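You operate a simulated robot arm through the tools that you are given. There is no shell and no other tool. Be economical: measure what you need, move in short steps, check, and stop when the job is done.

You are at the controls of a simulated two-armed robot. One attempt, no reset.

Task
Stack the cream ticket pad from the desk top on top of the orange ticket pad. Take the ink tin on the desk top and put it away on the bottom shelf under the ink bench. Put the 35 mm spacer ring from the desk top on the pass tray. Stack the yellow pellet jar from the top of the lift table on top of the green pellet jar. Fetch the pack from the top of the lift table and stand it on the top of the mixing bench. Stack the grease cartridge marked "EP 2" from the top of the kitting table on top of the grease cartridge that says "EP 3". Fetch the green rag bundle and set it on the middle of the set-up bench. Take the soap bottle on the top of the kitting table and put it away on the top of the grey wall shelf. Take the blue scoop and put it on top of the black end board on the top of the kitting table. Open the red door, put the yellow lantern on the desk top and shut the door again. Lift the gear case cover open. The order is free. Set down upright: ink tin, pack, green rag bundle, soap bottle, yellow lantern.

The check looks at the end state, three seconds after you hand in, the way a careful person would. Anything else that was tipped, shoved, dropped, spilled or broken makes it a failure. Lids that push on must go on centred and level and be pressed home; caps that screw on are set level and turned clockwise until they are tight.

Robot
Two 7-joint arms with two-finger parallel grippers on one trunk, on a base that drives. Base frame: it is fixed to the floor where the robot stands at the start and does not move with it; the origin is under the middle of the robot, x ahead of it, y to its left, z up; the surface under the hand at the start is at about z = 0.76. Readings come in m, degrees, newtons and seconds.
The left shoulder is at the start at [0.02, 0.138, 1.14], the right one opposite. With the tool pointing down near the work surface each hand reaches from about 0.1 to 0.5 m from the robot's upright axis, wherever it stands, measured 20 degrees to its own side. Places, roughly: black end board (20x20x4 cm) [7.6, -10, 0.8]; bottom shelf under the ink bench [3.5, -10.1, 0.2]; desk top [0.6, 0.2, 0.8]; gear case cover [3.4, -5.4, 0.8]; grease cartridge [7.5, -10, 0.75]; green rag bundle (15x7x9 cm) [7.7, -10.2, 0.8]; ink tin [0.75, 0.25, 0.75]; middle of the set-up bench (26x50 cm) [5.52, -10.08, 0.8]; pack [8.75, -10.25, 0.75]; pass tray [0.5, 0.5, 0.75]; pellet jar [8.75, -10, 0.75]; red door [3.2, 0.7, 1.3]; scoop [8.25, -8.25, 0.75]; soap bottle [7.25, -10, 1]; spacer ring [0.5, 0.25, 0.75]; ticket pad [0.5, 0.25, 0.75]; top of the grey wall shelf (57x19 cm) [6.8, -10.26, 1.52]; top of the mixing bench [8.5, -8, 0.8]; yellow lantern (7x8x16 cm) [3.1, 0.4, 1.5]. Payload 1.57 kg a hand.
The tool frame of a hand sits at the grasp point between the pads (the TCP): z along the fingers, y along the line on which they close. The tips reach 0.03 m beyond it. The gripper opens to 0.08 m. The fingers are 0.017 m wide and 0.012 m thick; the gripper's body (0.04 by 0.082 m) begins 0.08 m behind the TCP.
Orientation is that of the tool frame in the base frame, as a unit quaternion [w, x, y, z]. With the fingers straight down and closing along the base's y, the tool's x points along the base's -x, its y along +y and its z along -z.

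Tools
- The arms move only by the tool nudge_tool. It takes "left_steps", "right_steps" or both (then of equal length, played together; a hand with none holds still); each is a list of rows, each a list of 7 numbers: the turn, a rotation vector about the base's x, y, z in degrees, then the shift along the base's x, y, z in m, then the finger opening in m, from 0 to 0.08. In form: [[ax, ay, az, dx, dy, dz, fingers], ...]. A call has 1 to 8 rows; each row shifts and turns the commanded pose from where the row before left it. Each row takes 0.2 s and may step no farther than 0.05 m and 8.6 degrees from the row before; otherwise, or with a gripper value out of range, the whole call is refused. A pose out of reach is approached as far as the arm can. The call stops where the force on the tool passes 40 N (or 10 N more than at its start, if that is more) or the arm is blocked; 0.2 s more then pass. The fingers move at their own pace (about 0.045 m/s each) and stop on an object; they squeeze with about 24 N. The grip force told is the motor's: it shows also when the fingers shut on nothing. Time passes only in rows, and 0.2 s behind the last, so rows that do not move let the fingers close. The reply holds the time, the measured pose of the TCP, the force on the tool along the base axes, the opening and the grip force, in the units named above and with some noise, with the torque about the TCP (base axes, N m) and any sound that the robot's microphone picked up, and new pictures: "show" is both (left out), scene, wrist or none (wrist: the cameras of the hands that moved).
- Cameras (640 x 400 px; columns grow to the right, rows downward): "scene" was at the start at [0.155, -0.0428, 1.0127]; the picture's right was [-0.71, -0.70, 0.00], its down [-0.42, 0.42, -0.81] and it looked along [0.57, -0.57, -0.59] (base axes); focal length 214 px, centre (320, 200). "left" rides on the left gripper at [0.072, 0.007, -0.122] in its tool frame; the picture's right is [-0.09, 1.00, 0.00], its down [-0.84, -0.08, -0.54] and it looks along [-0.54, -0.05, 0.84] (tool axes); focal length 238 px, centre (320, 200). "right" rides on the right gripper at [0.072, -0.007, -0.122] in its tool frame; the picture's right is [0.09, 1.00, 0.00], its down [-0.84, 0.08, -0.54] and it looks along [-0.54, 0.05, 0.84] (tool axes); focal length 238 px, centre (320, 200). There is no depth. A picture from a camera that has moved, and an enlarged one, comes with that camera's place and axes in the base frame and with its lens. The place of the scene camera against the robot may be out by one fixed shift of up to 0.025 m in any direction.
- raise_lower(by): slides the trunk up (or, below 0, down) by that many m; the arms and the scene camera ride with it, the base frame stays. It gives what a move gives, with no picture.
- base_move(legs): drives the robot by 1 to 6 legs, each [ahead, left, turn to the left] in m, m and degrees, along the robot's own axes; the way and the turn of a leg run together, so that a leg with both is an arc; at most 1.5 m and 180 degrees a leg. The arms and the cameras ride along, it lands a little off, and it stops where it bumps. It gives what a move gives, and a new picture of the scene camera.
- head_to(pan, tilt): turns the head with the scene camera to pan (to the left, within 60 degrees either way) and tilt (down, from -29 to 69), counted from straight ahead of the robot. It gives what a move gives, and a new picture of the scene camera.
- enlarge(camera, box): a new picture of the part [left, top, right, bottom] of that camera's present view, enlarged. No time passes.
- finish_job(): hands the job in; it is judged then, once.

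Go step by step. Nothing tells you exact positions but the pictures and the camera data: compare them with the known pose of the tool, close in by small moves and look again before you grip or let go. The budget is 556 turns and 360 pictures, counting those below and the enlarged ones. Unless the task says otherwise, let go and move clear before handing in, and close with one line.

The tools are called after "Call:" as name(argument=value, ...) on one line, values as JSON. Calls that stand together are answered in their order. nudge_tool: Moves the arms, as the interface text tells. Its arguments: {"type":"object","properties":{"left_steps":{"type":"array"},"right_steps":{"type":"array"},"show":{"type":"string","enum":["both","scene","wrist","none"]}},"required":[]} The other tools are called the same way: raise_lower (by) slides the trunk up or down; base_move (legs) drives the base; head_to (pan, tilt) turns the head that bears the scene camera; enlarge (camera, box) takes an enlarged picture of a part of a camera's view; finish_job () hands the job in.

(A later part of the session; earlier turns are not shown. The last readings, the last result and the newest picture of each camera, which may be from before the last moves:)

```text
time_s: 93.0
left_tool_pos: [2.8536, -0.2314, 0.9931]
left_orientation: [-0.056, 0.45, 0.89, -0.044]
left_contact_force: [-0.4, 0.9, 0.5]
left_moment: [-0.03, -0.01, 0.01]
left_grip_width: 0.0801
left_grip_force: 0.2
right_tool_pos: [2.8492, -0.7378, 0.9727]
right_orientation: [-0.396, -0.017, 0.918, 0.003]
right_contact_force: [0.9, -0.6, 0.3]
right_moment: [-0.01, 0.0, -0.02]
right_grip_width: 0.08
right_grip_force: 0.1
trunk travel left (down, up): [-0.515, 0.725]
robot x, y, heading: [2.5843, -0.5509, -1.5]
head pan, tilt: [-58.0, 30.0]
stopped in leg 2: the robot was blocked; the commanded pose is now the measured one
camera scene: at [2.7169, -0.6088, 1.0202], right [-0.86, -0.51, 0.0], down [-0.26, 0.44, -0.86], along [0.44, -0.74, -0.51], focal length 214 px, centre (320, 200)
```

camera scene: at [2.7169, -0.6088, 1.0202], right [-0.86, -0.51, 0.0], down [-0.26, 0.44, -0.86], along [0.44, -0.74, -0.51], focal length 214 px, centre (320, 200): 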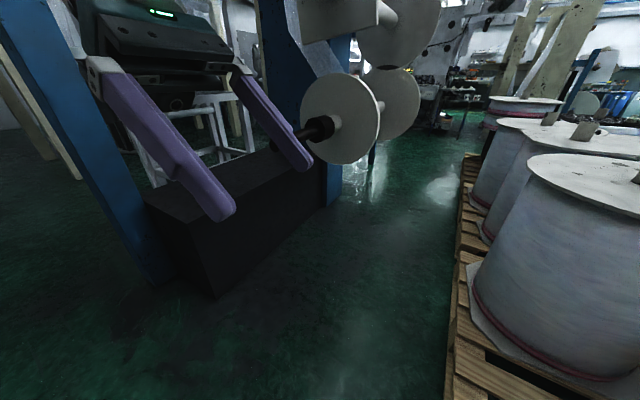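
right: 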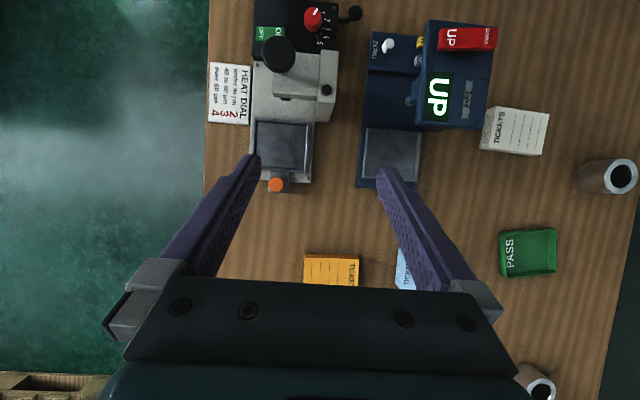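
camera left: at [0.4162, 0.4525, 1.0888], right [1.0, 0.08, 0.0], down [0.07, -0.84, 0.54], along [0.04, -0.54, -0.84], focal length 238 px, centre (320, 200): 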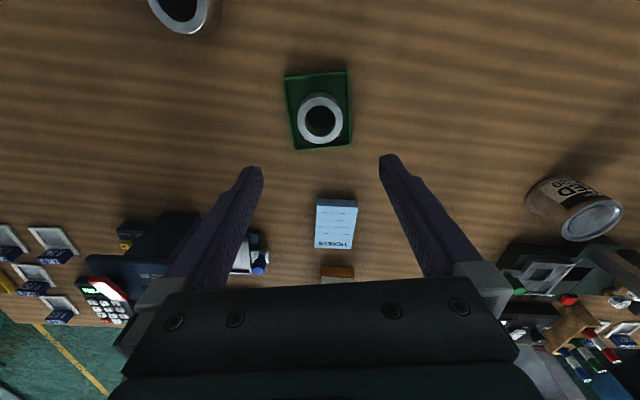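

I shift left a little, letting the base go under the table edge, and try forward again.

Call:
base_move(legs=[[-0.05, 0.1, 1.5], [0.3, 0, 0]])

```text
time_s: 95.9
left_tool_pos: [3.0609, -0.1067, 0.9926]
left_orientation: [-0.064, 0.454, 0.888, -0.04]
left_contact_force: [0.6, 0.6, 0.5]
left_moment: [-0.08, 0.05, 0.03]
left_grip_width: 0.0799
left_grip_force: 0.2
right_tool_pos: [3.0519, -0.6142, 0.966]
right_orientation: [-0.4, -0.012, 0.916, 0.013]
right_contact_force: [1.4, 1.1, -0.2]
right_moment: [-0.09, 0.03, 0.12]
right_grip_width: 0.0798
right_grip_force: 0.0
trunk travel left (down, up): [-0.515, 0.725]
robot x, y, heading: [2.8004, -0.4446, -1.6]
head pan, tilt: [-58.0, 30.0]
stopped in leg 2: the robot was blocked; the commanded pose is now the measured one
camera scene: at [2.9203, -0.4841, 1.0167], right [-0.86, -0.51, 0.01], down [-0.27, 0.45, -0.85], along [0.43, -0.74, -0.53], focal length 214 px, centre (320, 200)
```

scene: 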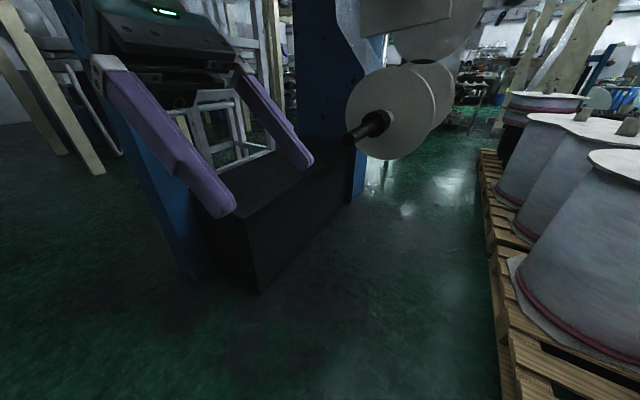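

Now the base likely touches the table leg, while the pallet corner is behind. I shift right 0.12 m and go forward.

Call:
base_move(legs=[[-0.02, -0.06, 1.6], [0.0, -0.1, 0], [0.7, 0, 0]])

```text
time_s: 97.0
left_tool_pos: [2.934, -0.17, 0.9876]
left_orientation: [-0.067, 0.446, 0.892, -0.047]
left_contact_force: [-0.5, -0.1, -0.1]
left_moment: [-0.02, 0.01, 0.0]
left_grip_width: 0.08
left_grip_force: 0.0
right_tool_pos: [2.9358, -0.6815, 0.9655]
right_orientation: [-0.406, -0.011, 0.914, 0.009]
right_contact_force: [0.9, -0.8, -0.3]
right_moment: [0.0, 0.01, -0.01]
right_grip_width: 0.0801
right_grip_force: 0.2
trunk travel left (down, up): [-0.515, 0.725]
robot x, y, heading: [2.6849, -0.5013, -0.7]
head pan, tilt: [-58.0, 30.0]
stopped in leg 1: the robot was blocked; the commanded pose is now the measured one
camera scene: at [2.8023, -0.5493, 1.0169], right [-0.85, -0.52, 0.02], down [-0.29, 0.44, -0.85], along [0.44, -0.73, -0.52], focal length 214 px, centre (320, 200)
```

scene: 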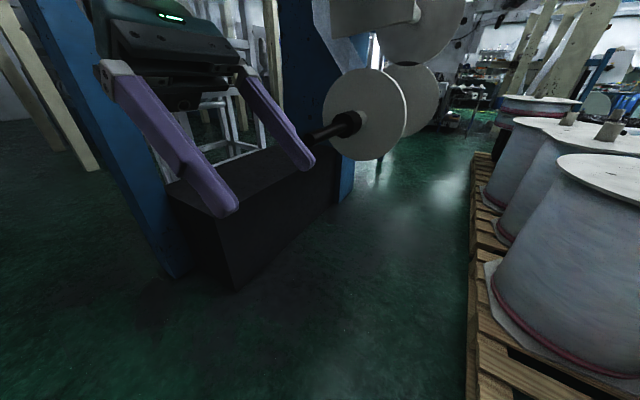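

The robot is being pushed by something low on its front-right side. I look steeply down there.

Call:
head_to(pan=-60, tilt=69)

```text
time_s: 98.0
left_tool_pos: [2.9305, -0.171, 0.987]
left_orientation: [-0.068, 0.445, 0.892, -0.047]
left_contact_force: [0.2, 0.3, -0.6]
left_moment: [0.01, 0.0, -0.01]
left_grip_width: 0.08
left_grip_force: 0.0
right_tool_pos: [2.9339, -0.6797, 0.9645]
right_orientation: [-0.408, -0.013, 0.913, 0.008]
right_contact_force: [-0.5, -0.1, -0.2]
right_moment: [-0.03, 0.01, 0.01]
right_grip_width: 0.0799
right_grip_force: 0.1
trunk travel left (down, up): [-0.515, 0.725]
robot x, y, heading: [2.6896, -0.5048, -0.3]
head pan, tilt: [-60.0, 68.8]
camera scene: at [2.7788, -0.5213, 0.9663], right [-0.87, -0.5, 0.02], down [-0.47, 0.81, -0.34], along [0.15, -0.3, -0.94], focal length 214 px, centre (320, 200)
```

scene: 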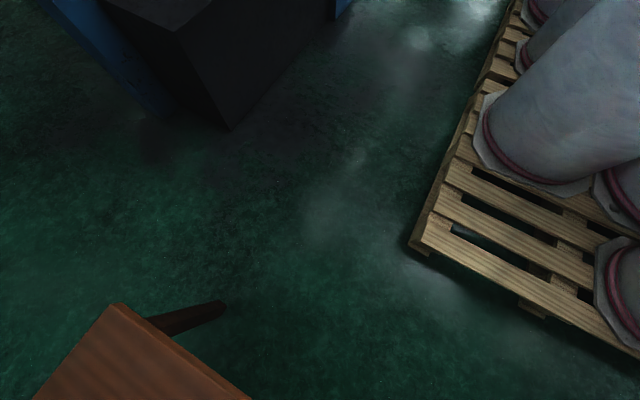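

The floor is clear, so it may be something higher. I look up toward the right arm.

Call:
head_to(pan=-60, tilt=-20)

Call:
head_to(pan=-15, tilt=-25)

```text
time_s: 99.7
left_tool_pos: [2.9312, -0.1704, 0.9882]
left_orientation: [-0.07, 0.445, 0.892, -0.047]
left_contact_force: [0.4, -0.2, -0.1]
left_moment: [-0.01, -0.01, -0.01]
left_grip_width: 0.0801
left_grip_force: 0.0
right_tool_pos: [2.934, -0.6815, 0.9647]
right_orientation: [-0.407, -0.014, 0.913, 0.007]
right_contact_force: [0.4, -0.5, 0.4]
right_moment: [0.0, 0.0, 0.01]
right_grip_width: 0.08
right_grip_force: 0.0
trunk travel left (down, up): [-0.515, 0.725]
robot x, y, heading: [2.6907, -0.5037, -0.5]
head pan, tilt: [-60.0, -20.0]
camera scene: at [2.7934, -0.5406, 1.0946], right [-0.87, -0.5, 0.02], down [0.13, -0.28, -0.95], along [0.48, -0.82, 0.31], focal length 214 px, centre (320, 200)
```

scene: 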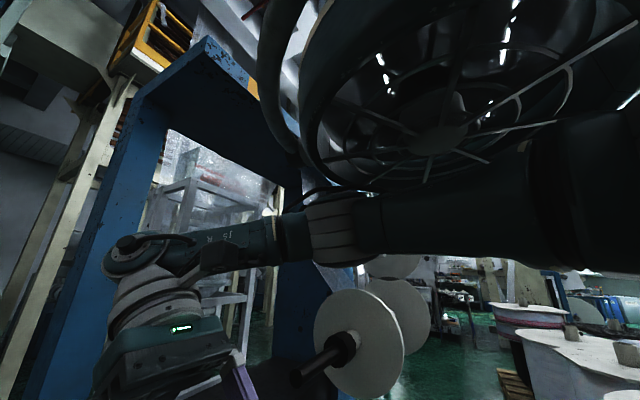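

```text
time_s: 100.8
left_tool_pos: [2.9314, -0.1714, 0.9877]
left_orientation: [-0.069, 0.444, 0.892, -0.048]
left_contact_force: [-0.1, 0.1, 0.4]
left_moment: [0.02, 0.01, 0.01]
left_grip_width: 0.0798
left_grip_force: 0.0
right_tool_pos: [2.9337, -0.6805, 0.9638]
right_orientation: [-0.406, -0.014, 0.914, 0.008]
right_contact_force: [-0.4, -1.0, 0.0]
right_moment: [0.02, 0.02, 0.02]
right_grip_width: 0.0801
right_grip_force: 0.0
trunk travel left (down, up): [-0.515, 0.725]
robot x, y, heading: [2.6916, -0.5034, -0.3]
head pan, tilt: [-15.0, -25.0]
camera scene: at [2.8244, -0.4935, 1.1006], right [-0.27, -0.96, 0.0], down [0.37, -0.1, -0.92], along [0.89, -0.25, 0.39], focal length 214 px, centre (320, 200)
```

scene: 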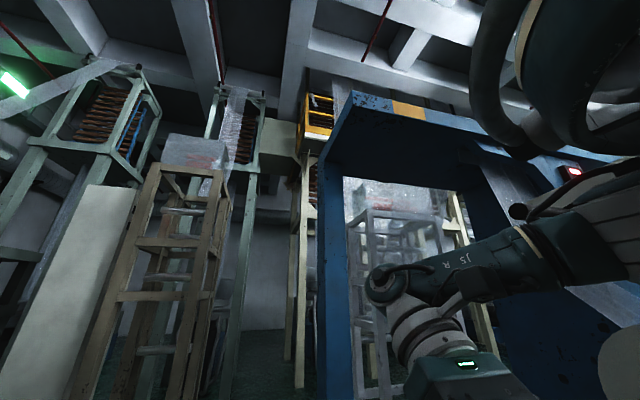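

I now think the base is wider at its rear and its rear-right corner rides on the pallet corner at [2.51, -0.81]. Turning the nose right should swing the rear clear.

Call:
base_move(legs=[[-0.03, 0.06, 0], [0, 0, -28], [0.22, 0.117, 0], [0.35, 0.08, 0]])

```text
time_s: 101.5
left_tool_pos: [2.9385, -0.1701, 0.9894]
left_orientation: [-0.063, 0.448, 0.891, -0.045]
left_contact_force: [-0.1, 0.0, 0.4]
left_moment: [0.02, 0.01, -0.04]
left_grip_width: 0.0801
left_grip_force: 0.1
right_tool_pos: [2.9365, -0.6812, 0.9644]
right_orientation: [-0.407, -0.004, 0.913, 0.011]
right_contact_force: [0.0, 0.0, -0.5]
right_moment: [-0.01, -0.03, 0.02]
right_grip_width: 0.0801
right_grip_force: 0.0
trunk travel left (down, up): [-0.515, 0.725]
robot x, y, heading: [2.6835, -0.4982, -1.0]
head pan, tilt: [-15.0, -25.0]
stopped in leg 1: the robot was blocked; the commanded pose is now the measured one
camera scene: at [2.8281, -0.4905, 1.1022], right [-0.27, -0.96, 0.0], down [0.39, -0.1, -0.92], along [0.88, -0.25, 0.4], focal length 214 px, centre (320, 200)
```

scene: 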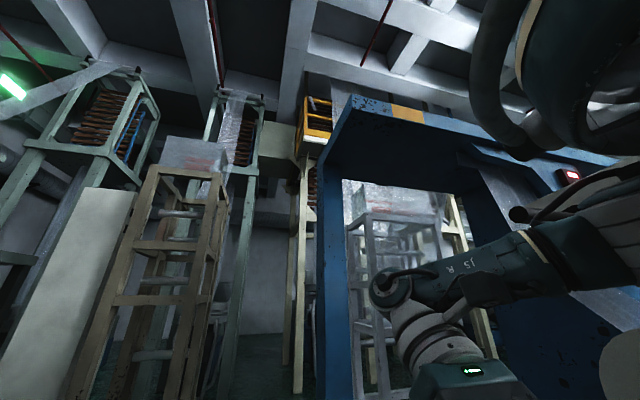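

Call:
base_move(legs=[[0, 0.08, 0], [0, 0, -28]])

```text
time_s: 103.9
left_tool_pos: [3.0779, -0.2625, 0.9925]
left_orientation: [-0.059, 0.646, 0.76, -0.032]
left_contact_force: [0.2, -1.3, -0.1]
left_moment: [0.0, 0.01, 0.04]
left_grip_width: 0.08
left_grip_force: 0.0
right_tool_pos: [2.8431, -0.7164, 0.9754]
right_orientation: [-0.382, 0.212, 0.894, 0.096]
right_contact_force: [-0.2, 0.3, 0.2]
right_moment: [-0.01, 0.01, 0.02]
right_grip_width: 0.0798
right_grip_force: 0.1
trunk travel left (down, up): [-0.515, 0.725]
robot x, y, heading: [2.6871, -0.4199, -28.4]
head pan, tilt: [-15.0, -25.0]
camera scene: at [2.8214, -0.4945, 1.1063], right [-0.68, -0.73, 0.0], down [0.31, -0.29, -0.91], along [0.66, -0.62, 0.42], focal length 214 px, centre (320, 200)
```

scene: 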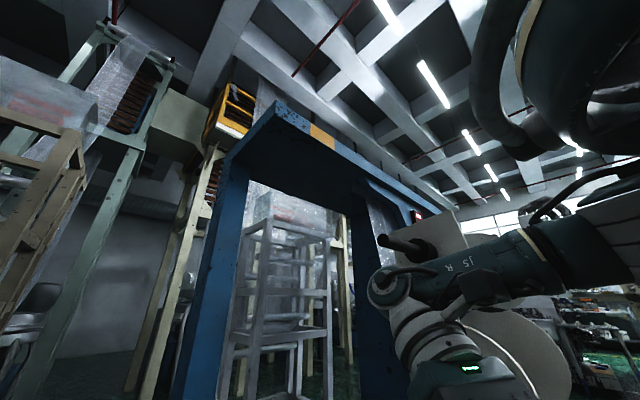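

Free now. I drive straight ahead past the pallet corner, then sideways to x≈3.35.

Call:
base_move(legs=[[0.29, -0.01, 0], [0.37, 0.21, 0], [0.05, 0.12, 0]])

```text
time_s: 105.2
left_tool_pos: [3.1377, -0.2657, 0.987]
left_orientation: [-0.079, 0.649, 0.756, -0.029]
left_contact_force: [-1.1, -0.3, 0.7]
left_moment: [-0.04, 0.0, -0.03]
left_grip_width: 0.08
left_grip_force: 0.1
right_tool_pos: [2.8931, -0.7041, 0.9585]
right_orientation: [-0.411, 0.178, 0.888, 0.102]
right_contact_force: [-0.2, -0.2, -0.8]
right_moment: [-0.04, -0.01, -0.01]
right_grip_width: 0.08
right_grip_force: 0.1
trunk travel left (down, up): [-0.515, 0.725]
robot x, y, heading: [2.7664, -0.4448, -28.9]
head pan, tilt: [-15.0, -25.0]
stopped in leg 1: the robot was blocked; the commanded pose is now the measured one
camera scene: at [2.8819, -0.5001, 1.0997], right [-0.69, -0.72, -0.01], down [0.28, -0.26, -0.92], along [0.67, -0.64, 0.39], focal length 214 px, centre (320, 200)
```

scene: 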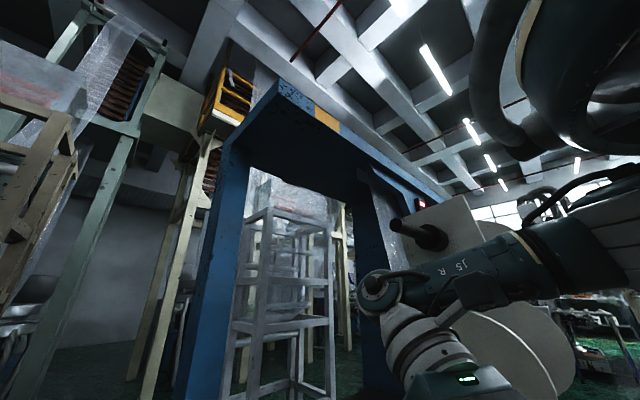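

Blocked again on the same slanted line regardless of heading. I look closely at the floor ahead for something thin.

Call:
head_to(pan=0, tilt=60)

Call:
enlarge(camera="scene", box=[120, 160, 520, 400])

```text
time_s: 106.8
left_tool_pos: [3.1377, -0.2638, 0.9879]
left_orientation: [-0.081, 0.647, 0.757, -0.027]
left_contact_force: [-0.3, -0.4, 0.0]
left_moment: [0.02, -0.02, -0.01]
left_grip_width: 0.0801
left_grip_force: 0.1
right_tool_pos: [2.8938, -0.7037, 0.961]
right_orientation: [-0.41, 0.175, 0.889, 0.101]
right_contact_force: [0.3, -0.3, 0.1]
right_moment: [0.0, 0.04, 0.0]
right_grip_width: 0.0798
right_grip_force: 0.0
trunk travel left (down, up): [-0.515, 0.725]
robot x, y, heading: [2.7688, -0.4536, -28.6]
head pan, tilt: [0.0, 60.0]
camera scene: at [2.886, -0.4781, 0.9743], right [-0.48, -0.88, -0.02], down [-0.77, 0.43, -0.46], along [0.42, -0.21, -0.89], focal length 214 px, centre (320, 200)
```

scene: 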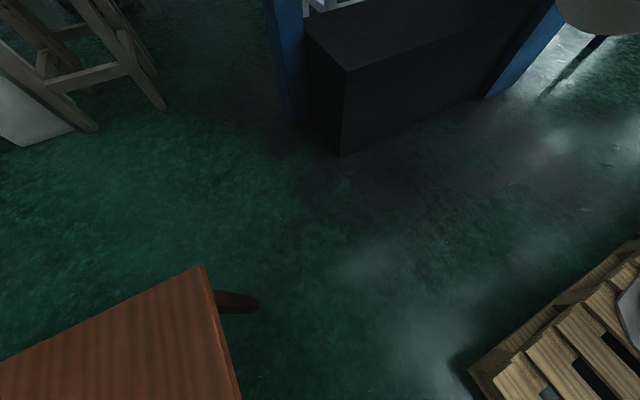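

```text
1.60 times, centred on (320, 280) of scene
camera zoom: at [2.886, -0.4781, 0.9743], right [-0.48, -0.88, -0.02], down [-0.77, 0.43, -0.46], along [0.42, -0.21, -0.89], focal length 343 px, centre (320, 72)
```

zoom: 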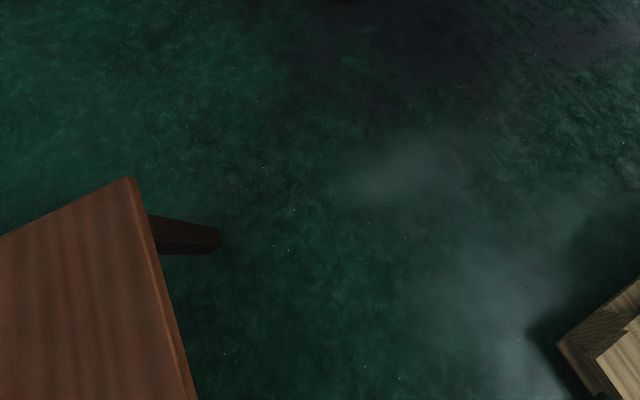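

Working out the stops, the base is about 0.54 m square: it touched the pallet corner [2.52, -0.81] and then the table leg [3.05, -0.25]. The gap between them is 0.75 m along a diagonal, so I go through at heading -45°.

Call:
base_move(legs=[[-0.03, -0.05, 0]])

Call:
base_move(legs=[[0, 0, -16.5], [0.36, 0.01, 0]])

```text
time_s: 107.7
left_tool_pos: [3.1128, -0.2924, 0.9984]
left_orientation: [-0.071, 0.647, 0.759, -0.018]
left_contact_force: [-0.9, -0.3, 0.9]
left_moment: [0.0, 0.01, 0.0]
left_grip_width: 0.08
left_grip_force: 0.1
right_tool_pos: [2.8785, -0.7112, 0.963]
right_orientation: [-0.405, 0.128, 0.902, 0.079]
right_contact_force: [1.0, 0.1, -1.0]
right_moment: [0.04, -0.01, 0.01]
right_grip_width: 0.08
right_grip_force: 0.0
trunk travel left (down, up): [-0.515, 0.725]
robot x, y, heading: [2.7212, -0.4825, -28.2]
head pan, tilt: [0.0, 60.0]
camera scene: at [2.8626, -0.507, 0.9779], right [-0.47, -0.88, -0.03], down [-0.76, 0.43, -0.48], along [0.44, -0.2, -0.87], focal length 214 px, centre (320, 200)
```

scene: 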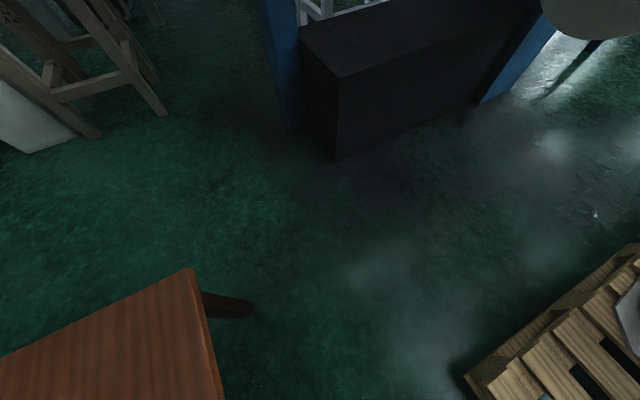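

```text
time_s: 109.2
left_tool_pos: [3.1401, -0.4305, 0.9919]
left_orientation: [-0.067, 0.747, 0.661, -0.022]
left_contact_force: [0.1, -0.1, 0.1]
left_moment: [0.0, 0.0, 0.01]
left_grip_width: 0.0799
left_grip_force: 0.0
right_tool_pos: [2.8127, -0.7312, 0.9674]
right_orientation: [-0.411, 0.169, 0.892, 0.076]
right_contact_force: [0.3, -0.1, -0.2]
right_moment: [0.0, 0.01, 0.0]
right_grip_width: 0.0798
right_grip_force: 0.0
trunk travel left (down, up): [-0.515, 0.725]
robot x, y, heading: [2.72, -0.4773, -44.1]
head pan, tilt: [0.0, 60.0]
stopped in leg 1: the robot was blocked; the commanded pose is now the measured one
camera scene: at [2.8346, -0.5684, 0.9791], right [-0.7, -0.72, -0.01], down [-0.62, 0.61, -0.49], along [0.36, -0.34, -0.87], focal length 214 px, centre (320, 200)
```

scene: 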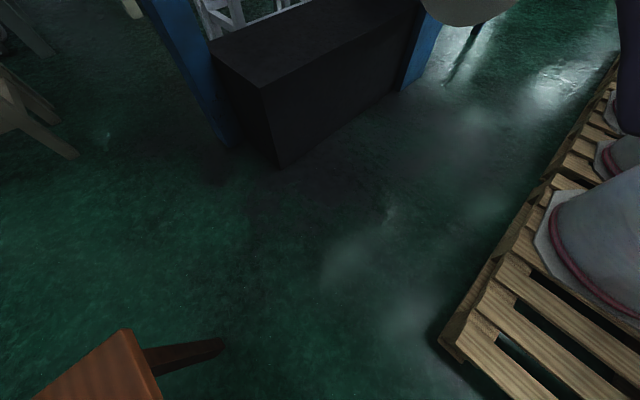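

The right arm's pose got pushed relative to the robot, so its elbow is what bumps. I back off, turn around to heading 135° so that the back leads through the gap.

Call:
base_move(legs=[[-0.126, -0.043, 0]])

Call:
base_move(legs=[[0, 0, 179]])

```text
time_s: 110.5
left_tool_pos: [3.02, -0.3804, 0.9917]
left_orientation: [-0.063, 0.747, 0.661, -0.025]
left_contact_force: [-0.1, -0.1, 0.3]
left_moment: [0.02, -0.02, 0.0]
left_grip_width: 0.0801
left_grip_force: 0.1
right_tool_pos: [2.6936, -0.6836, 0.9719]
right_orientation: [-0.406, 0.178, 0.893, 0.075]
right_contact_force: [0.0, 0.3, 0.4]
right_moment: [0.0, -0.01, 0.02]
right_grip_width: 0.08
right_grip_force: 0.1
trunk travel left (down, up): [-0.515, 0.725]
robot x, y, heading: [2.6041, -0.4241, -44.2]
head pan, tilt: [0.0, 60.0]
camera scene: at [2.7146, -0.519, 0.9801], right [-0.7, -0.72, 0.0], down [-0.62, 0.6, -0.5], along [0.36, -0.35, -0.87], focal length 214 px, centre (320, 200)
```

scene: 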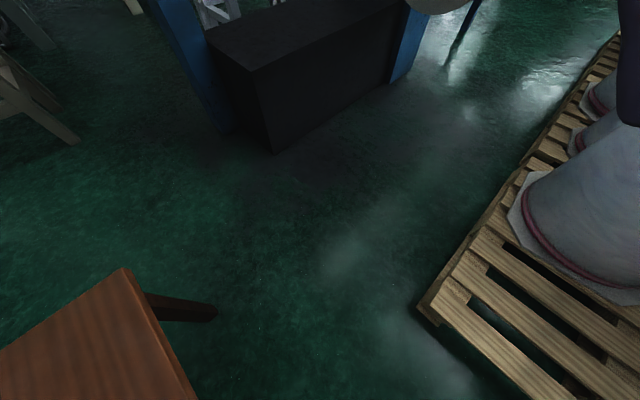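

```text
time_s: 117.9
left_tool_pos: [2.1818, -0.4096, 0.9923]
left_orientation: [0.019, -0.611, 0.789, -0.065]
left_contact_force: [0.0, 0.1, 0.3]
left_moment: [0.01, -0.02, 0.0]
left_grip_width: 0.0799
left_grip_force: 0.1
right_tool_pos: [2.5448, -0.1508, 0.9717]
right_orientation: [0.101, 0.88, -0.235, 0.4]
right_contact_force: [-0.3, 0.5, -1.4]
right_moment: [-0.03, -0.01, 0.02]
right_grip_width: 0.0797
right_grip_force: 0.0
trunk travel left (down, up): [-0.515, 0.725]
robot x, y, heading: [2.6012, -0.4243, 128.5]
head pan, tilt: [0.0, 60.0]
camera scene: at [2.4923, -0.2723, 0.9802], right [0.78, 0.62, 0.0], down [0.54, -0.68, -0.5], along [-0.31, 0.39, -0.87], focal length 214 px, centre (320, 200)
```

scene: 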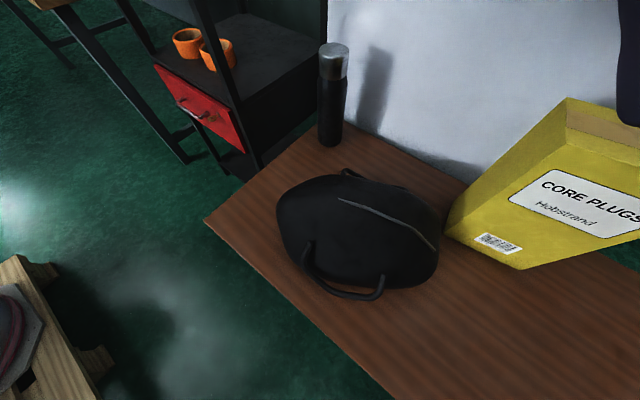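

I finish the turn to 135° and back through the gap.

Call:
base_move(legs=[[0, 0, 6.5], [0, -0.05, 0], [-0.46, 0, 0]])

```text
time_s: 121.3
left_tool_pos: [2.4038, -0.6504, 0.9993]
left_orientation: [0.022, -0.649, 0.759, -0.049]
left_contact_force: [0.2, 0.6, 0.6]
left_moment: [0.01, 0.0, 0.02]
left_grip_width: 0.0801
left_grip_force: 0.1
right_tool_pos: [2.74, -0.3578, 0.9773]
right_orientation: [0.074, 0.895, -0.195, 0.394]
right_contact_force: [-0.3, 0.6, -0.3]
right_moment: [0.0, 0.01, -0.01]
right_grip_width: 0.08
right_grip_force: 0.0
trunk travel left (down, up): [-0.515, 0.725]
robot x, y, heading: [2.8452, -0.6449, 134.1]
head pan, tilt: [0.0, 60.0]
stopped in leg 3: the robot was blocked; the commanded pose is now the measured one
camera scene: at [2.7013, -0.4831, 0.9837], right [0.72, 0.69, 0.0], down [0.59, -0.61, -0.53], along [-0.37, 0.38, -0.85], focal length 214 px, centre (320, 200)
```

scene: 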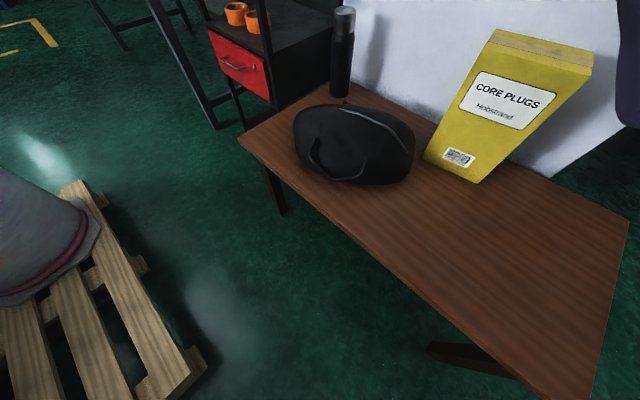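

Something at torso height, the upper spool shaft tip near [3.1, -1.0, 1.27], stops the robot's back. I pull away a little, turn to face +y and strafe right.

Call:
base_move(legs=[[0.05, -0.01, 0]])

Call:
base_move(legs=[[0, 0, -44.5], [0, -0.5, 0]])

```text
time_s: 122.3
left_tool_pos: [2.3989, -0.6312, 0.9917]
left_orientation: [0.023, -0.65, 0.756, -0.064]
left_contact_force: [-0.3, 1.1, 0.0]
left_moment: [-0.01, 0.02, 0.0]
left_grip_width: 0.0799
left_grip_force: 0.1
right_tool_pos: [2.7341, -0.3363, 0.9719]
right_orientation: [0.08, 0.891, -0.189, 0.405]
right_contact_force: [-0.8, 0.2, -1.0]
right_moment: [0.0, -0.01, 0.0]
right_grip_width: 0.0799
right_grip_force: 0.0
trunk travel left (down, up): [-0.515, 0.725]
robot x, y, heading: [2.8176, -0.5997, 134.3]
head pan, tilt: [0.0, 60.0]
camera scene: at [2.6958, -0.4625, 0.9805], right [0.72, 0.7, 0.0], down [0.6, -0.62, -0.5], along [-0.35, 0.36, -0.87], focal length 214 px, centre (320, 200)
```

scene: 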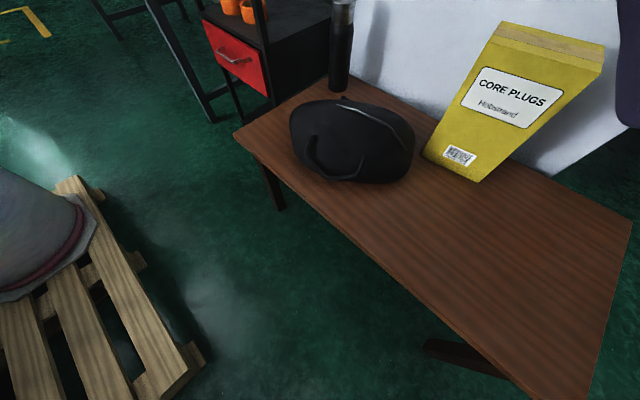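

```text
time_s: 124.0
left_tool_pos: [2.4328, -0.4401, 0.9913]
left_orientation: [0.015, -0.478, 0.876, -0.064]
left_contact_force: [-0.5, -0.7, -1.0]
left_moment: [0.0, 0.03, -0.03]
left_grip_width: 0.08
left_grip_force: 0.2
right_tool_pos: [2.8604, -0.3081, 0.976]
right_orientation: [0.156, 0.831, -0.374, 0.381]
right_contact_force: [0.4, -0.7, 0.1]
right_moment: [-0.01, 0.0, 0.01]
right_grip_width: 0.0803
right_grip_force: 0.0
trunk travel left (down, up): [-0.515, 0.725]
robot x, y, heading: [2.8202, -0.595, 110.1]
head pan, tilt: [0.0, 60.0]
stopped in leg 1: the robot was blocked; the commanded pose is now the measured one
camera scene: at [2.7654, -0.4078, 0.9819], right [0.94, 0.34, 0.01], down [0.3, -0.81, -0.51], along [-0.16, 0.48, -0.86], focal length 214 px, centre (320, 200)
```

scene: 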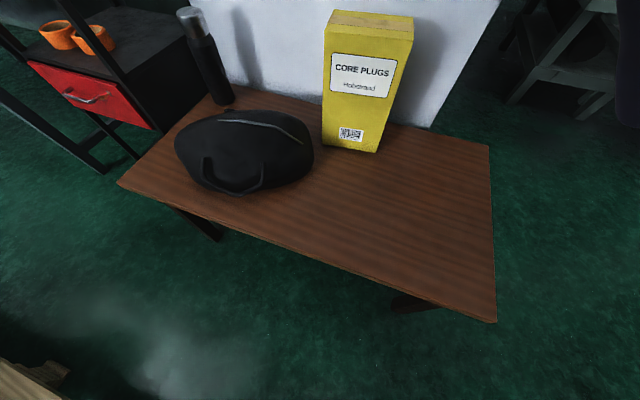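

The rear corner touches the pallet in turning. I shift away from it to the right, then finish the turn.

Call:
base_move(legs=[[0, -0.07, 0]])

Call:
base_move(legs=[[0, 0, -20], [0, -0.45, 0]])

```text
time_s: 125.0
left_tool_pos: [2.494, -0.4268, 0.9915]
left_orientation: [0.009, -0.474, 0.878, -0.068]
left_contact_force: [0.6, 0.1, -0.2]
left_moment: [-0.02, -0.01, 0.0]
left_grip_width: 0.0798
left_grip_force: 0.0
right_tool_pos: [2.9207, -0.2975, 0.971]
right_orientation: [0.164, 0.83, -0.375, 0.378]
right_contact_force: [0.5, 0.7, -0.8]
right_moment: [0.0, 0.02, -0.06]
right_grip_width: 0.0799
right_grip_force: 0.1
trunk travel left (down, up): [-0.515, 0.725]
robot x, y, heading: [2.8858, -0.577, 109.5]
head pan, tilt: [0.0, 60.0]
camera scene: at [2.8248, -0.397, 0.9802], right [0.94, 0.34, 0.0], down [0.29, -0.82, -0.5], along [-0.17, 0.47, -0.87], focal length 214 px, centre (320, 200)
```

scene: 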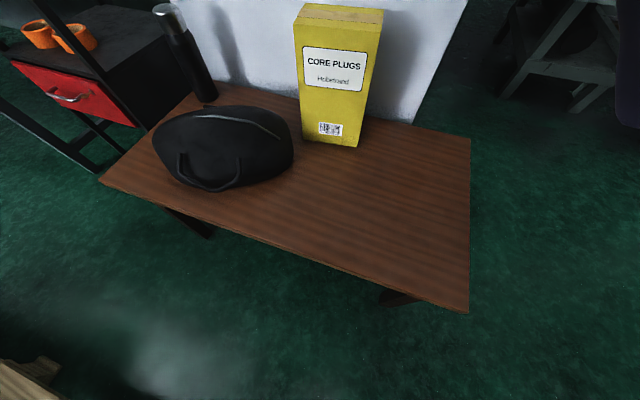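

```text
time_s: 125.9
left_tool_pos: [2.505, -0.3986, 0.9918]
left_orientation: [0.009, -0.45, 0.89, -0.067]
left_contact_force: [-0.7, 0.5, 0.0]
left_moment: [0.0, 0.0, -0.01]
left_grip_width: 0.0799
left_grip_force: 0.0
right_tool_pos: [2.9389, -0.2944, 0.9708]
right_orientation: [0.174, 0.819, -0.398, 0.375]
right_contact_force: [-0.9, 0.9, 0.4]
right_moment: [-0.03, 0.02, -0.01]
right_grip_width: 0.0799
right_grip_force: 0.1
trunk travel left (down, up): [-0.515, 0.725]
robot x, y, heading: [2.8921, -0.566, 106.7]
head pan, tilt: [0.0, 60.0]
stopped in leg 1: the robot was blocked; the commanded pose is now the measured one
camera scene: at [2.8369, -0.3878, 0.9808], right [0.96, 0.28, 0.0], down [0.25, -0.83, -0.5], along [-0.14, 0.48, -0.86], focal length 214 px, centre (320, 200)
```

scene: 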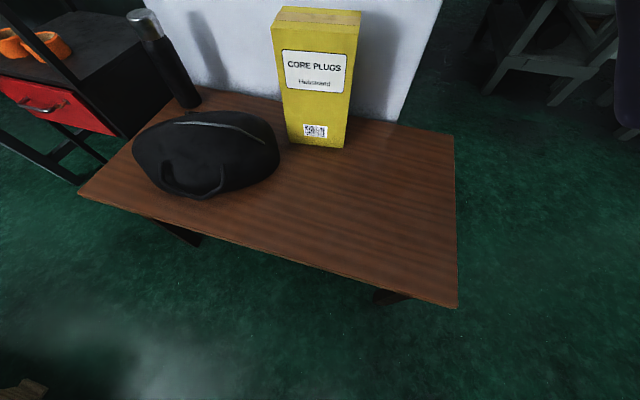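

The front-right corner meets the table leg, so I back off slightly and continue.

Call:
base_move(legs=[[-0.07, -0.04, 0]])

Call:
base_move(legs=[[0, 0, -17], [0, -0.42, 0]])

```text
time_s: 127.2
left_tool_pos: [2.5476, -0.3998, 1.0008]
left_orientation: [0.006, -0.454, 0.889, -0.054]
left_contact_force: [1.3, 0.1, -0.9]
left_moment: [0.03, 0.06, -0.03]
left_grip_width: 0.0797
left_grip_force: 0.1
right_tool_pos: [2.9802, -0.2909, 0.9764]
right_orientation: [0.166, 0.826, -0.397, 0.364]
right_contact_force: [0.4, -0.9, 0.0]
right_moment: [0.1, 0.04, -0.02]
right_grip_width: 0.0798
right_grip_force: 0.0
trunk travel left (down, up): [-0.515, 0.725]
robot x, y, heading: [2.9439, -0.588, 107.1]
head pan, tilt: [0.0, 60.0]
stopped in leg 1: the robot was blocked; the commanded pose is now the measured one
camera scene: at [2.8783, -0.3847, 0.9845], right [0.96, 0.29, 0.0], down [0.25, -0.82, -0.52], along [-0.16, 0.5, -0.85], focal length 214 px, centre (320, 200)
```

scene: 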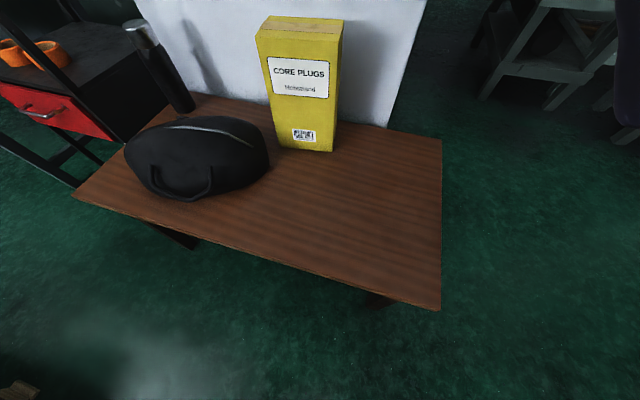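

```text
time_s: 128.2
left_tool_pos: [2.5764, -0.3527, 0.9971]
left_orientation: [0.01, -0.423, 0.904, -0.058]
left_contact_force: [0.7, 0.2, -0.3]
left_moment: [0.03, 0.02, 0.02]
left_grip_width: 0.0801
left_grip_force: 0.0
right_tool_pos: [3.0153, -0.2743, 0.9778]
right_orientation: [0.177, 0.809, -0.426, 0.363]
right_contact_force: [0.4, -0.5, 0.8]
right_moment: [-0.02, -0.01, 0.02]
right_grip_width: 0.0801
right_grip_force: 0.1
trunk travel left (down, up): [-0.515, 0.725]
robot x, y, heading: [2.948, -0.5657, 103.2]
head pan, tilt: [0.0, 60.0]
stopped in leg 1: the robot was blocked; the commanded pose is now the measured one
camera scene: at [2.9072, -0.3622, 0.9844], right [0.97, 0.23, 0.01], down [0.2, -0.83, -0.52], along [-0.11, 0.51, -0.85], focal length 214 px, centre (320, 200)
```

scene: 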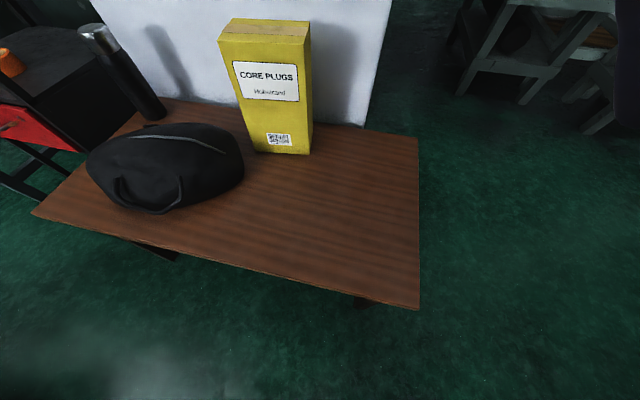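

I nudge back only slightly and turn the rest of the way.

Call:
base_move(legs=[[-0.018, 0.0, 0]])

Call:
base_move(legs=[[0, 0, -13]])

```text
time_s: 128.9
left_tool_pos: [2.5724, -0.3607, 0.9962]
left_orientation: [0.007, -0.427, 0.902, -0.062]
left_contact_force: [-0.2, -0.3, 0.4]
left_moment: [0.03, -0.03, -0.03]
left_grip_width: 0.0798
left_grip_force: 0.0
right_tool_pos: [3.0101, -0.2769, 0.9757]
right_orientation: [0.179, 0.811, -0.421, 0.365]
right_contact_force: [-0.2, -0.4, -0.5]
right_moment: [-0.03, 0.01, 0.02]
right_grip_width: 0.0799
right_grip_force: 0.2
trunk travel left (down, up): [-0.515, 0.725]
robot x, y, heading: [2.9529, -0.5643, 103.7]
head pan, tilt: [0.0, 60.0]
stopped in leg 1: the robot was blocked; the commanded pose is now the measured one
camera scene: at [2.9028, -0.3669, 0.9832], right [0.97, 0.23, 0.0], down [0.2, -0.83, -0.52], along [-0.12, 0.5, -0.86], focal length 214 px, centre (320, 200)
```

scene: 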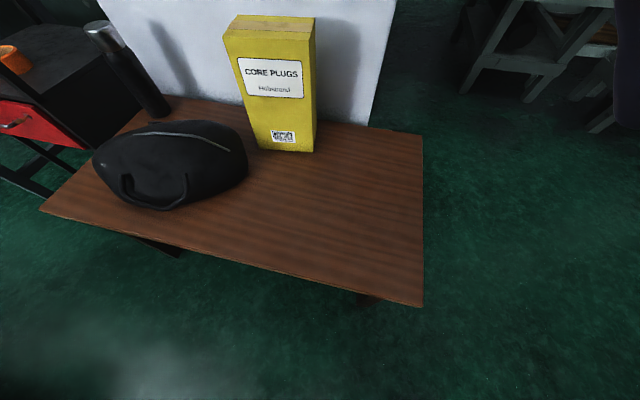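

```text
time_s: 129.8
left_tool_pos: [2.5909, -0.3348, 0.9937]
left_orientation: [0.01, -0.41, 0.91, -0.063]
left_contact_force: [-0.3, 0.0, 0.4]
left_moment: [0.01, 0.0, 0.02]
left_grip_width: 0.0803
left_grip_force: 0.1
right_tool_pos: [3.0319, -0.2678, 0.9774]
right_orientation: [0.183, 0.802, -0.438, 0.364]
right_contact_force: [0.2, -0.1, -0.1]
right_moment: [0.01, -0.02, 0.02]
right_grip_width: 0.0802
right_grip_force: 0.0
trunk travel left (down, up): [-0.515, 0.725]
robot x, y, heading: [2.9579, -0.558, 101.1]
head pan, tilt: [0.0, 60.0]
stopped in leg 1: the robot was blocked; the commanded pose is now the measured one
camera scene: at [2.9214, -0.3536, 0.9834], right [0.98, 0.2, 0.01], down [0.17, -0.84, -0.52], along [-0.09, 0.51, -0.86], focal length 214 px, centre (320, 200)
```

scene: 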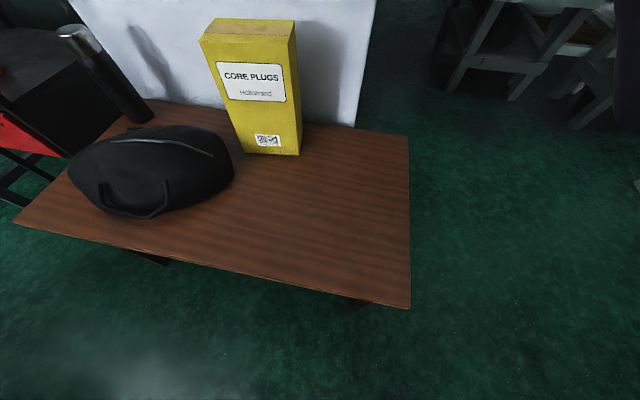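

The robot is wedged between the table leg and something behind. I raise the trunk high, so arms and torso clear drums and spools, and look again.

Call:
raise_lower(by=0.6)

Call:
base_move(legs=[[-0.03, 0, 0]])

```text
refused: 0.6 is not a number from -0.4 to 0.4
```

```text
time_s: 130.5
left_tool_pos: [2.5856, -0.3423, 0.9944]
left_orientation: [0.007, -0.413, 0.908, -0.064]
left_contact_force: [0.0, -0.5, 0.9]
left_moment: [0.04, 0.02, -0.01]
left_grip_width: 0.0799
left_grip_force: 0.1
right_tool_pos: [3.0265, -0.2703, 0.9745]
right_orientation: [0.185, 0.804, -0.432, 0.364]
right_contact_force: [0.1, 0.4, 0.2]
right_moment: [-0.02, -0.02, -0.04]
right_grip_width: 0.0799
right_grip_force: 0.1
trunk travel left (down, up): [-0.515, 0.725]
robot x, y, heading: [2.9569, -0.5547, 102.0]
head pan, tilt: [0.0, 60.0]
stopped in leg 1: the robot was blocked; the commanded pose is now the measured one
camera scene: at [2.9161, -0.3581, 0.9827], right [0.98, 0.21, 0.0], down [0.18, -0.84, -0.51], along [-0.1, 0.5, -0.86], focal length 214 px, centre (320, 200)
```

scene: 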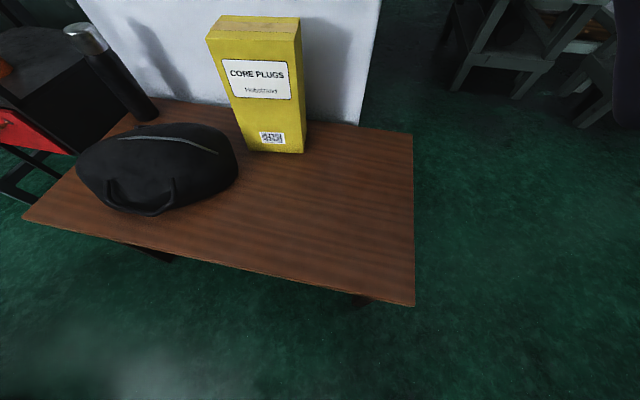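

Call:
raise_lower(by=0.4)

Call:
base_move(legs=[[-0.05, 0, 0]])

```text
time_s: 134.3
left_tool_pos: [2.58, -0.3415, 1.3991]
left_orientation: [0.003, -0.414, 0.909, -0.058]
left_contact_force: [-0.1, 0.0, -0.4]
left_moment: [0.06, -0.01, -0.02]
left_grip_width: 0.0799
left_grip_force: 0.1
right_tool_pos: [3.0211, -0.2704, 1.3747]
right_orientation: [0.184, 0.807, -0.431, 0.358]
right_contact_force: [0.0, -0.4, -0.6]
right_moment: [-0.02, 0.02, 0.01]
right_grip_width: 0.0802
right_grip_force: 0.2
trunk travel left (down, up): [-0.915, 0.325]
robot x, y, heading: [2.9557, -0.5471, 102.0]
head pan, tilt: [0.0, 60.0]
```

```text
time_s: 135.2
left_tool_pos: [2.5931, -0.3401, 1.3969]
left_orientation: [0.003, -0.412, 0.909, -0.063]
left_contact_force: [0.3, -0.1, 0.3]
left_moment: [0.01, 0.0, -0.02]
left_grip_width: 0.08
left_grip_force: 0.0
right_tool_pos: [3.0326, -0.2728, 1.3744]
right_orientation: [0.188, 0.804, -0.432, 0.361]
right_contact_force: [0.0, 0.0, -0.3]
right_moment: [0.0, 0.0, -0.01]
right_grip_width: 0.08
right_grip_force: 0.1
trunk travel left (down, up): [-0.915, 0.325]
robot x, y, heading: [2.9677, -0.5438, 101.4]
head pan, tilt: [0.0, 60.0]
camera scene: at [2.9221, -0.3575, 1.3838], right [0.98, 0.2, -0.01], down [0.17, -0.84, -0.51], along [-0.11, 0.5, -0.86], focal length 214 px, centre (320, 200)
```

scene: 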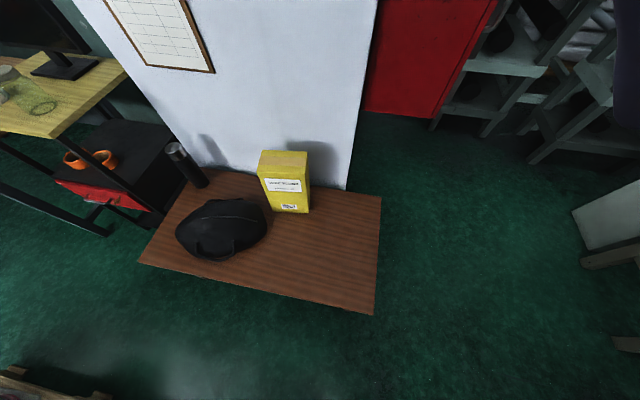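

Raised. I try strafing right now.

Call:
base_move(legs=[[0, -0.3, 0]])

```text
time_s: 136.3
left_tool_pos: [2.6366, -0.3335, 1.3913]
left_orientation: [0.001, -0.406, 0.911, -0.07]
left_contact_force: [-0.4, 0.0, 0.5]
left_moment: [0.01, -0.01, 0.01]
left_grip_width: 0.0802
left_grip_force: 0.1
right_tool_pos: [3.0778, -0.2711, 1.3706]
right_orientation: [0.194, 0.799, -0.436, 0.365]
right_contact_force: [0.5, -0.6, 0.2]
right_moment: [0.0, 0.01, 0.0]
right_grip_width: 0.08
right_grip_force: 0.0
trunk travel left (down, up): [-0.915, 0.325]
robot x, y, heading: [3.0065, -0.5398, 100.8]
head pan, tilt: [0.0, 60.0]
stopped in leg 1: the robot was blocked; the commanded pose is now the measured one
camera scene: at [2.9654, -0.3547, 1.3803], right [0.98, 0.19, 0.0], down [0.16, -0.85, -0.5], along [-0.09, 0.49, -0.87], focal length 214 px, centre (320, 200)
```

scene: 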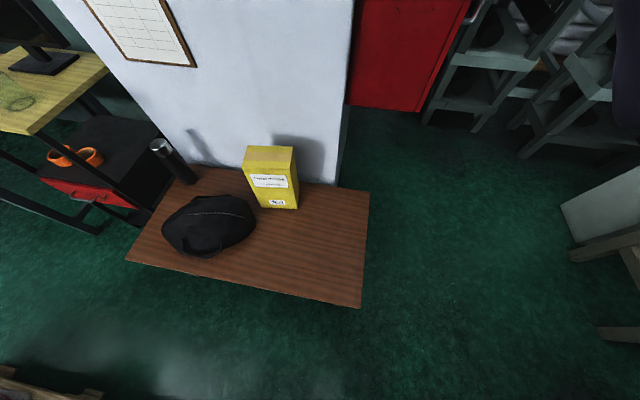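

Progress: the table leg is ahead-right now. I strafe right while easing back.

Call:
base_move(legs=[[-0.02, 0, 0], [-0.08, -0.29, 0]])

```text
time_s: 137.1
left_tool_pos: [2.6355, -0.3353, 1.391]
left_orientation: [0.002, -0.404, 0.912, -0.072]
left_contact_force: [-0.7, 0.7, 0.2]
left_moment: [-0.01, -0.01, 0.02]
left_grip_width: 0.08
left_grip_force: 0.1
right_tool_pos: [3.0772, -0.2728, 1.3702]
right_orientation: [0.194, 0.799, -0.437, 0.365]
right_contact_force: [0.3, 0.2, -0.9]
right_moment: [-0.02, 0.0, 0.03]
right_grip_width: 0.0799
right_grip_force: 0.1
trunk travel left (down, up): [-0.915, 0.325]
robot x, y, heading: [3.0045, -0.5415, 100.8]
head pan, tilt: [0.0, 60.0]
stopped in leg 1: the robot was blocked; the commanded pose is now the measured one
camera scene: at [2.9645, -0.3564, 1.3799], right [0.98, 0.19, 0.0], down [0.16, -0.85, -0.5], along [-0.09, 0.49, -0.87], focal length 214 px, centre (320, 200)
```

scene: 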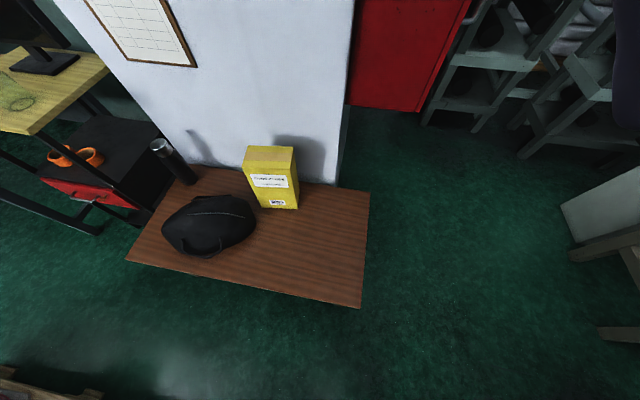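

Call:
base_move(legs=[[-0.07, -0.29, -5]])

```text
time_s: 138.0
left_tool_pos: [2.6424, -0.3292, 1.3903]
left_orientation: [0.001, -0.401, 0.913, -0.071]
left_contact_force: [-0.1, 0.7, 0.2]
left_moment: [0.03, -0.02, 0.0]
left_grip_width: 0.08
left_grip_force: 0.0
right_tool_pos: [3.0848, -0.2717, 1.3708]
right_orientation: [0.197, 0.796, -0.441, 0.364]
right_contact_force: [0.9, -0.6, 0.2]
right_moment: [-0.05, 0.0, 0.02]
right_grip_width: 0.0799
right_grip_force: 0.0
trunk travel left (down, up): [-0.915, 0.325]
robot x, y, heading: [3.0105, -0.5358, 100.2]
head pan, tilt: [0.0, 60.0]
stopped in leg 1: the robot was blocked; the commanded pose is now the measured one
camera scene: at [2.9707, -0.3533, 1.3799], right [0.98, 0.18, 0.0], down [0.15, -0.85, -0.5], along [-0.09, 0.49, -0.87], focal length 214 px, centre (320, 200)
```

scene: 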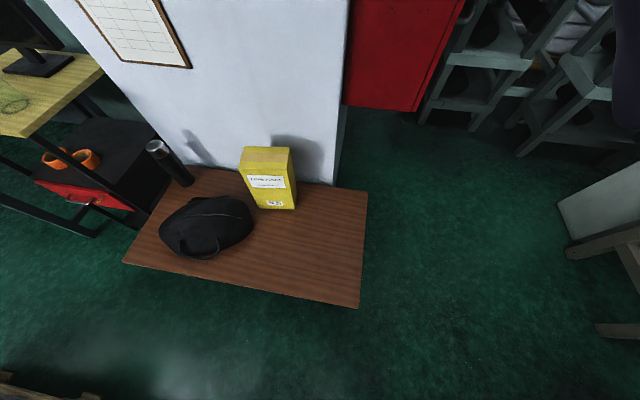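

I turn clockwise alone now; the geometry says this should be free.

Call:
base_move(legs=[[0, 0, -11]])

```text
time_s: 138.7
left_tool_pos: [2.6437, -0.3268, 1.3909]
left_orientation: [0.001, -0.399, 0.914, -0.072]
left_contact_force: [0.0, -0.4, 0.2]
left_moment: [0.0, -0.04, -0.02]
left_grip_width: 0.0799
left_grip_force: 0.1
right_tool_pos: [3.0855, -0.2713, 1.3721]
right_orientation: [0.197, 0.796, -0.442, 0.364]
right_contact_force: [0.6, 0.3, -0.3]
right_moment: [-0.03, -0.02, 0.02]
right_grip_width: 0.08
right_grip_force: 0.0
trunk travel left (down, up): [-0.915, 0.325]
robot x, y, heading: [3.008, -0.5351, 99.9]
head pan, tilt: [0.0, 60.0]
stopped in leg 1: the robot was blocked; the commanded pose is now the measured one
camera scene: at [2.9726, -0.3524, 1.3803], right [0.98, 0.17, 0.0], down [0.15, -0.85, -0.5], along [-0.09, 0.49, -0.87], focal length 214 px, centre (320, 200)
```

scene: 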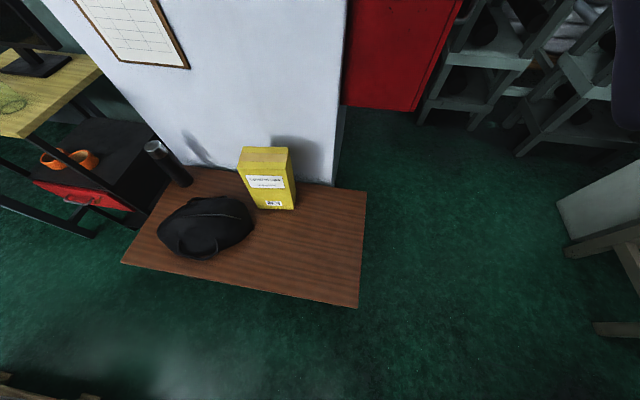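

Replaying the stops, the limits follow the machine's slanted side, with the robot's flared right elbow or rear touching. I retreat left, then turn to heading 0 with the arms stretched forward to make the robot narrow.

Call:
base_move(legs=[[0, 0.2, 0]])

Call:
base_move(legs=[[0.1, 0.08, 0], [0, 0, -50]])

```text
time_s: 140.3
left_tool_pos: [2.4428, -0.3943, 1.391]
left_orientation: [0.006, -0.445, 0.893, -0.071]
left_contact_force: [0.8, -1.2, -0.5]
left_moment: [-0.02, 0.01, 0.01]
left_grip_width: 0.08
left_grip_force: 0.1
right_tool_pos: [2.8749, -0.2926, 1.3701]
right_orientation: [0.177, 0.817, -0.401, 0.373]
right_contact_force: [-0.9, 0.0, 0.1]
right_moment: [0.01, 0.02, 0.0]
right_grip_width: 0.0797
right_grip_force: 0.0
trunk travel left (down, up): [-0.915, 0.325]
robot x, y, heading: [2.828, -0.5629, 106.0]
head pan, tilt: [0.0, 60.0]
stopped in leg 1: the robot was blocked; the commanded pose is now the measured one
camera scene: at [2.7729, -0.3854, 1.3804], right [0.96, 0.27, 0.0], down [0.24, -0.83, -0.5], along [-0.14, 0.48, -0.87], focal length 214 px, centre (320, 200)
```

scene: 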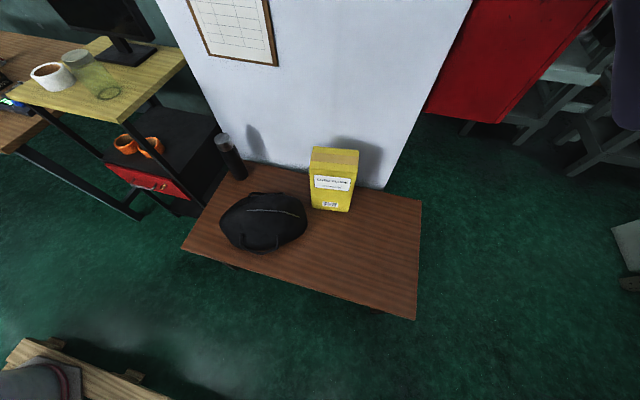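

```text
time_s: 142.7
left_tool_pos: [2.406, -0.2139, 1.3906]
left_orientation: [-0.005, -0.313, 0.947, -0.073]
left_contact_force: [0.4, 0.1, 0.1]
left_moment: [0.03, -0.02, -0.02]
left_grip_width: 0.08
left_grip_force: 0.0
right_tool_pos: [2.8488, -0.2407, 1.3692]
right_orientation: [0.23, 0.751, -0.514, 0.344]
right_contact_force: [0.9, -0.3, 0.1]
right_moment: [-0.03, 0.01, 0.0]
right_grip_width: 0.0803
right_grip_force: 0.1
trunk travel left (down, up): [-0.915, 0.325]
robot x, y, heading: [2.7234, -0.4865, 89.5]
head pan, tilt: [0.0, 60.0]
stopped in leg 2: the robot was blocked; the commanded pose is now the measured one
camera scene: at [2.7196, -0.3006, 1.3801], right [1.0, -0.01, 0.0], down [-0.01, -0.87, -0.5], along [0.01, 0.5, -0.87], focal length 214 px, centre (320, 200)
```

scene: 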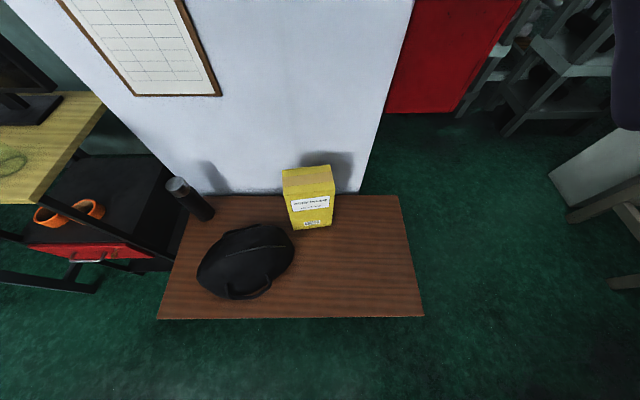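

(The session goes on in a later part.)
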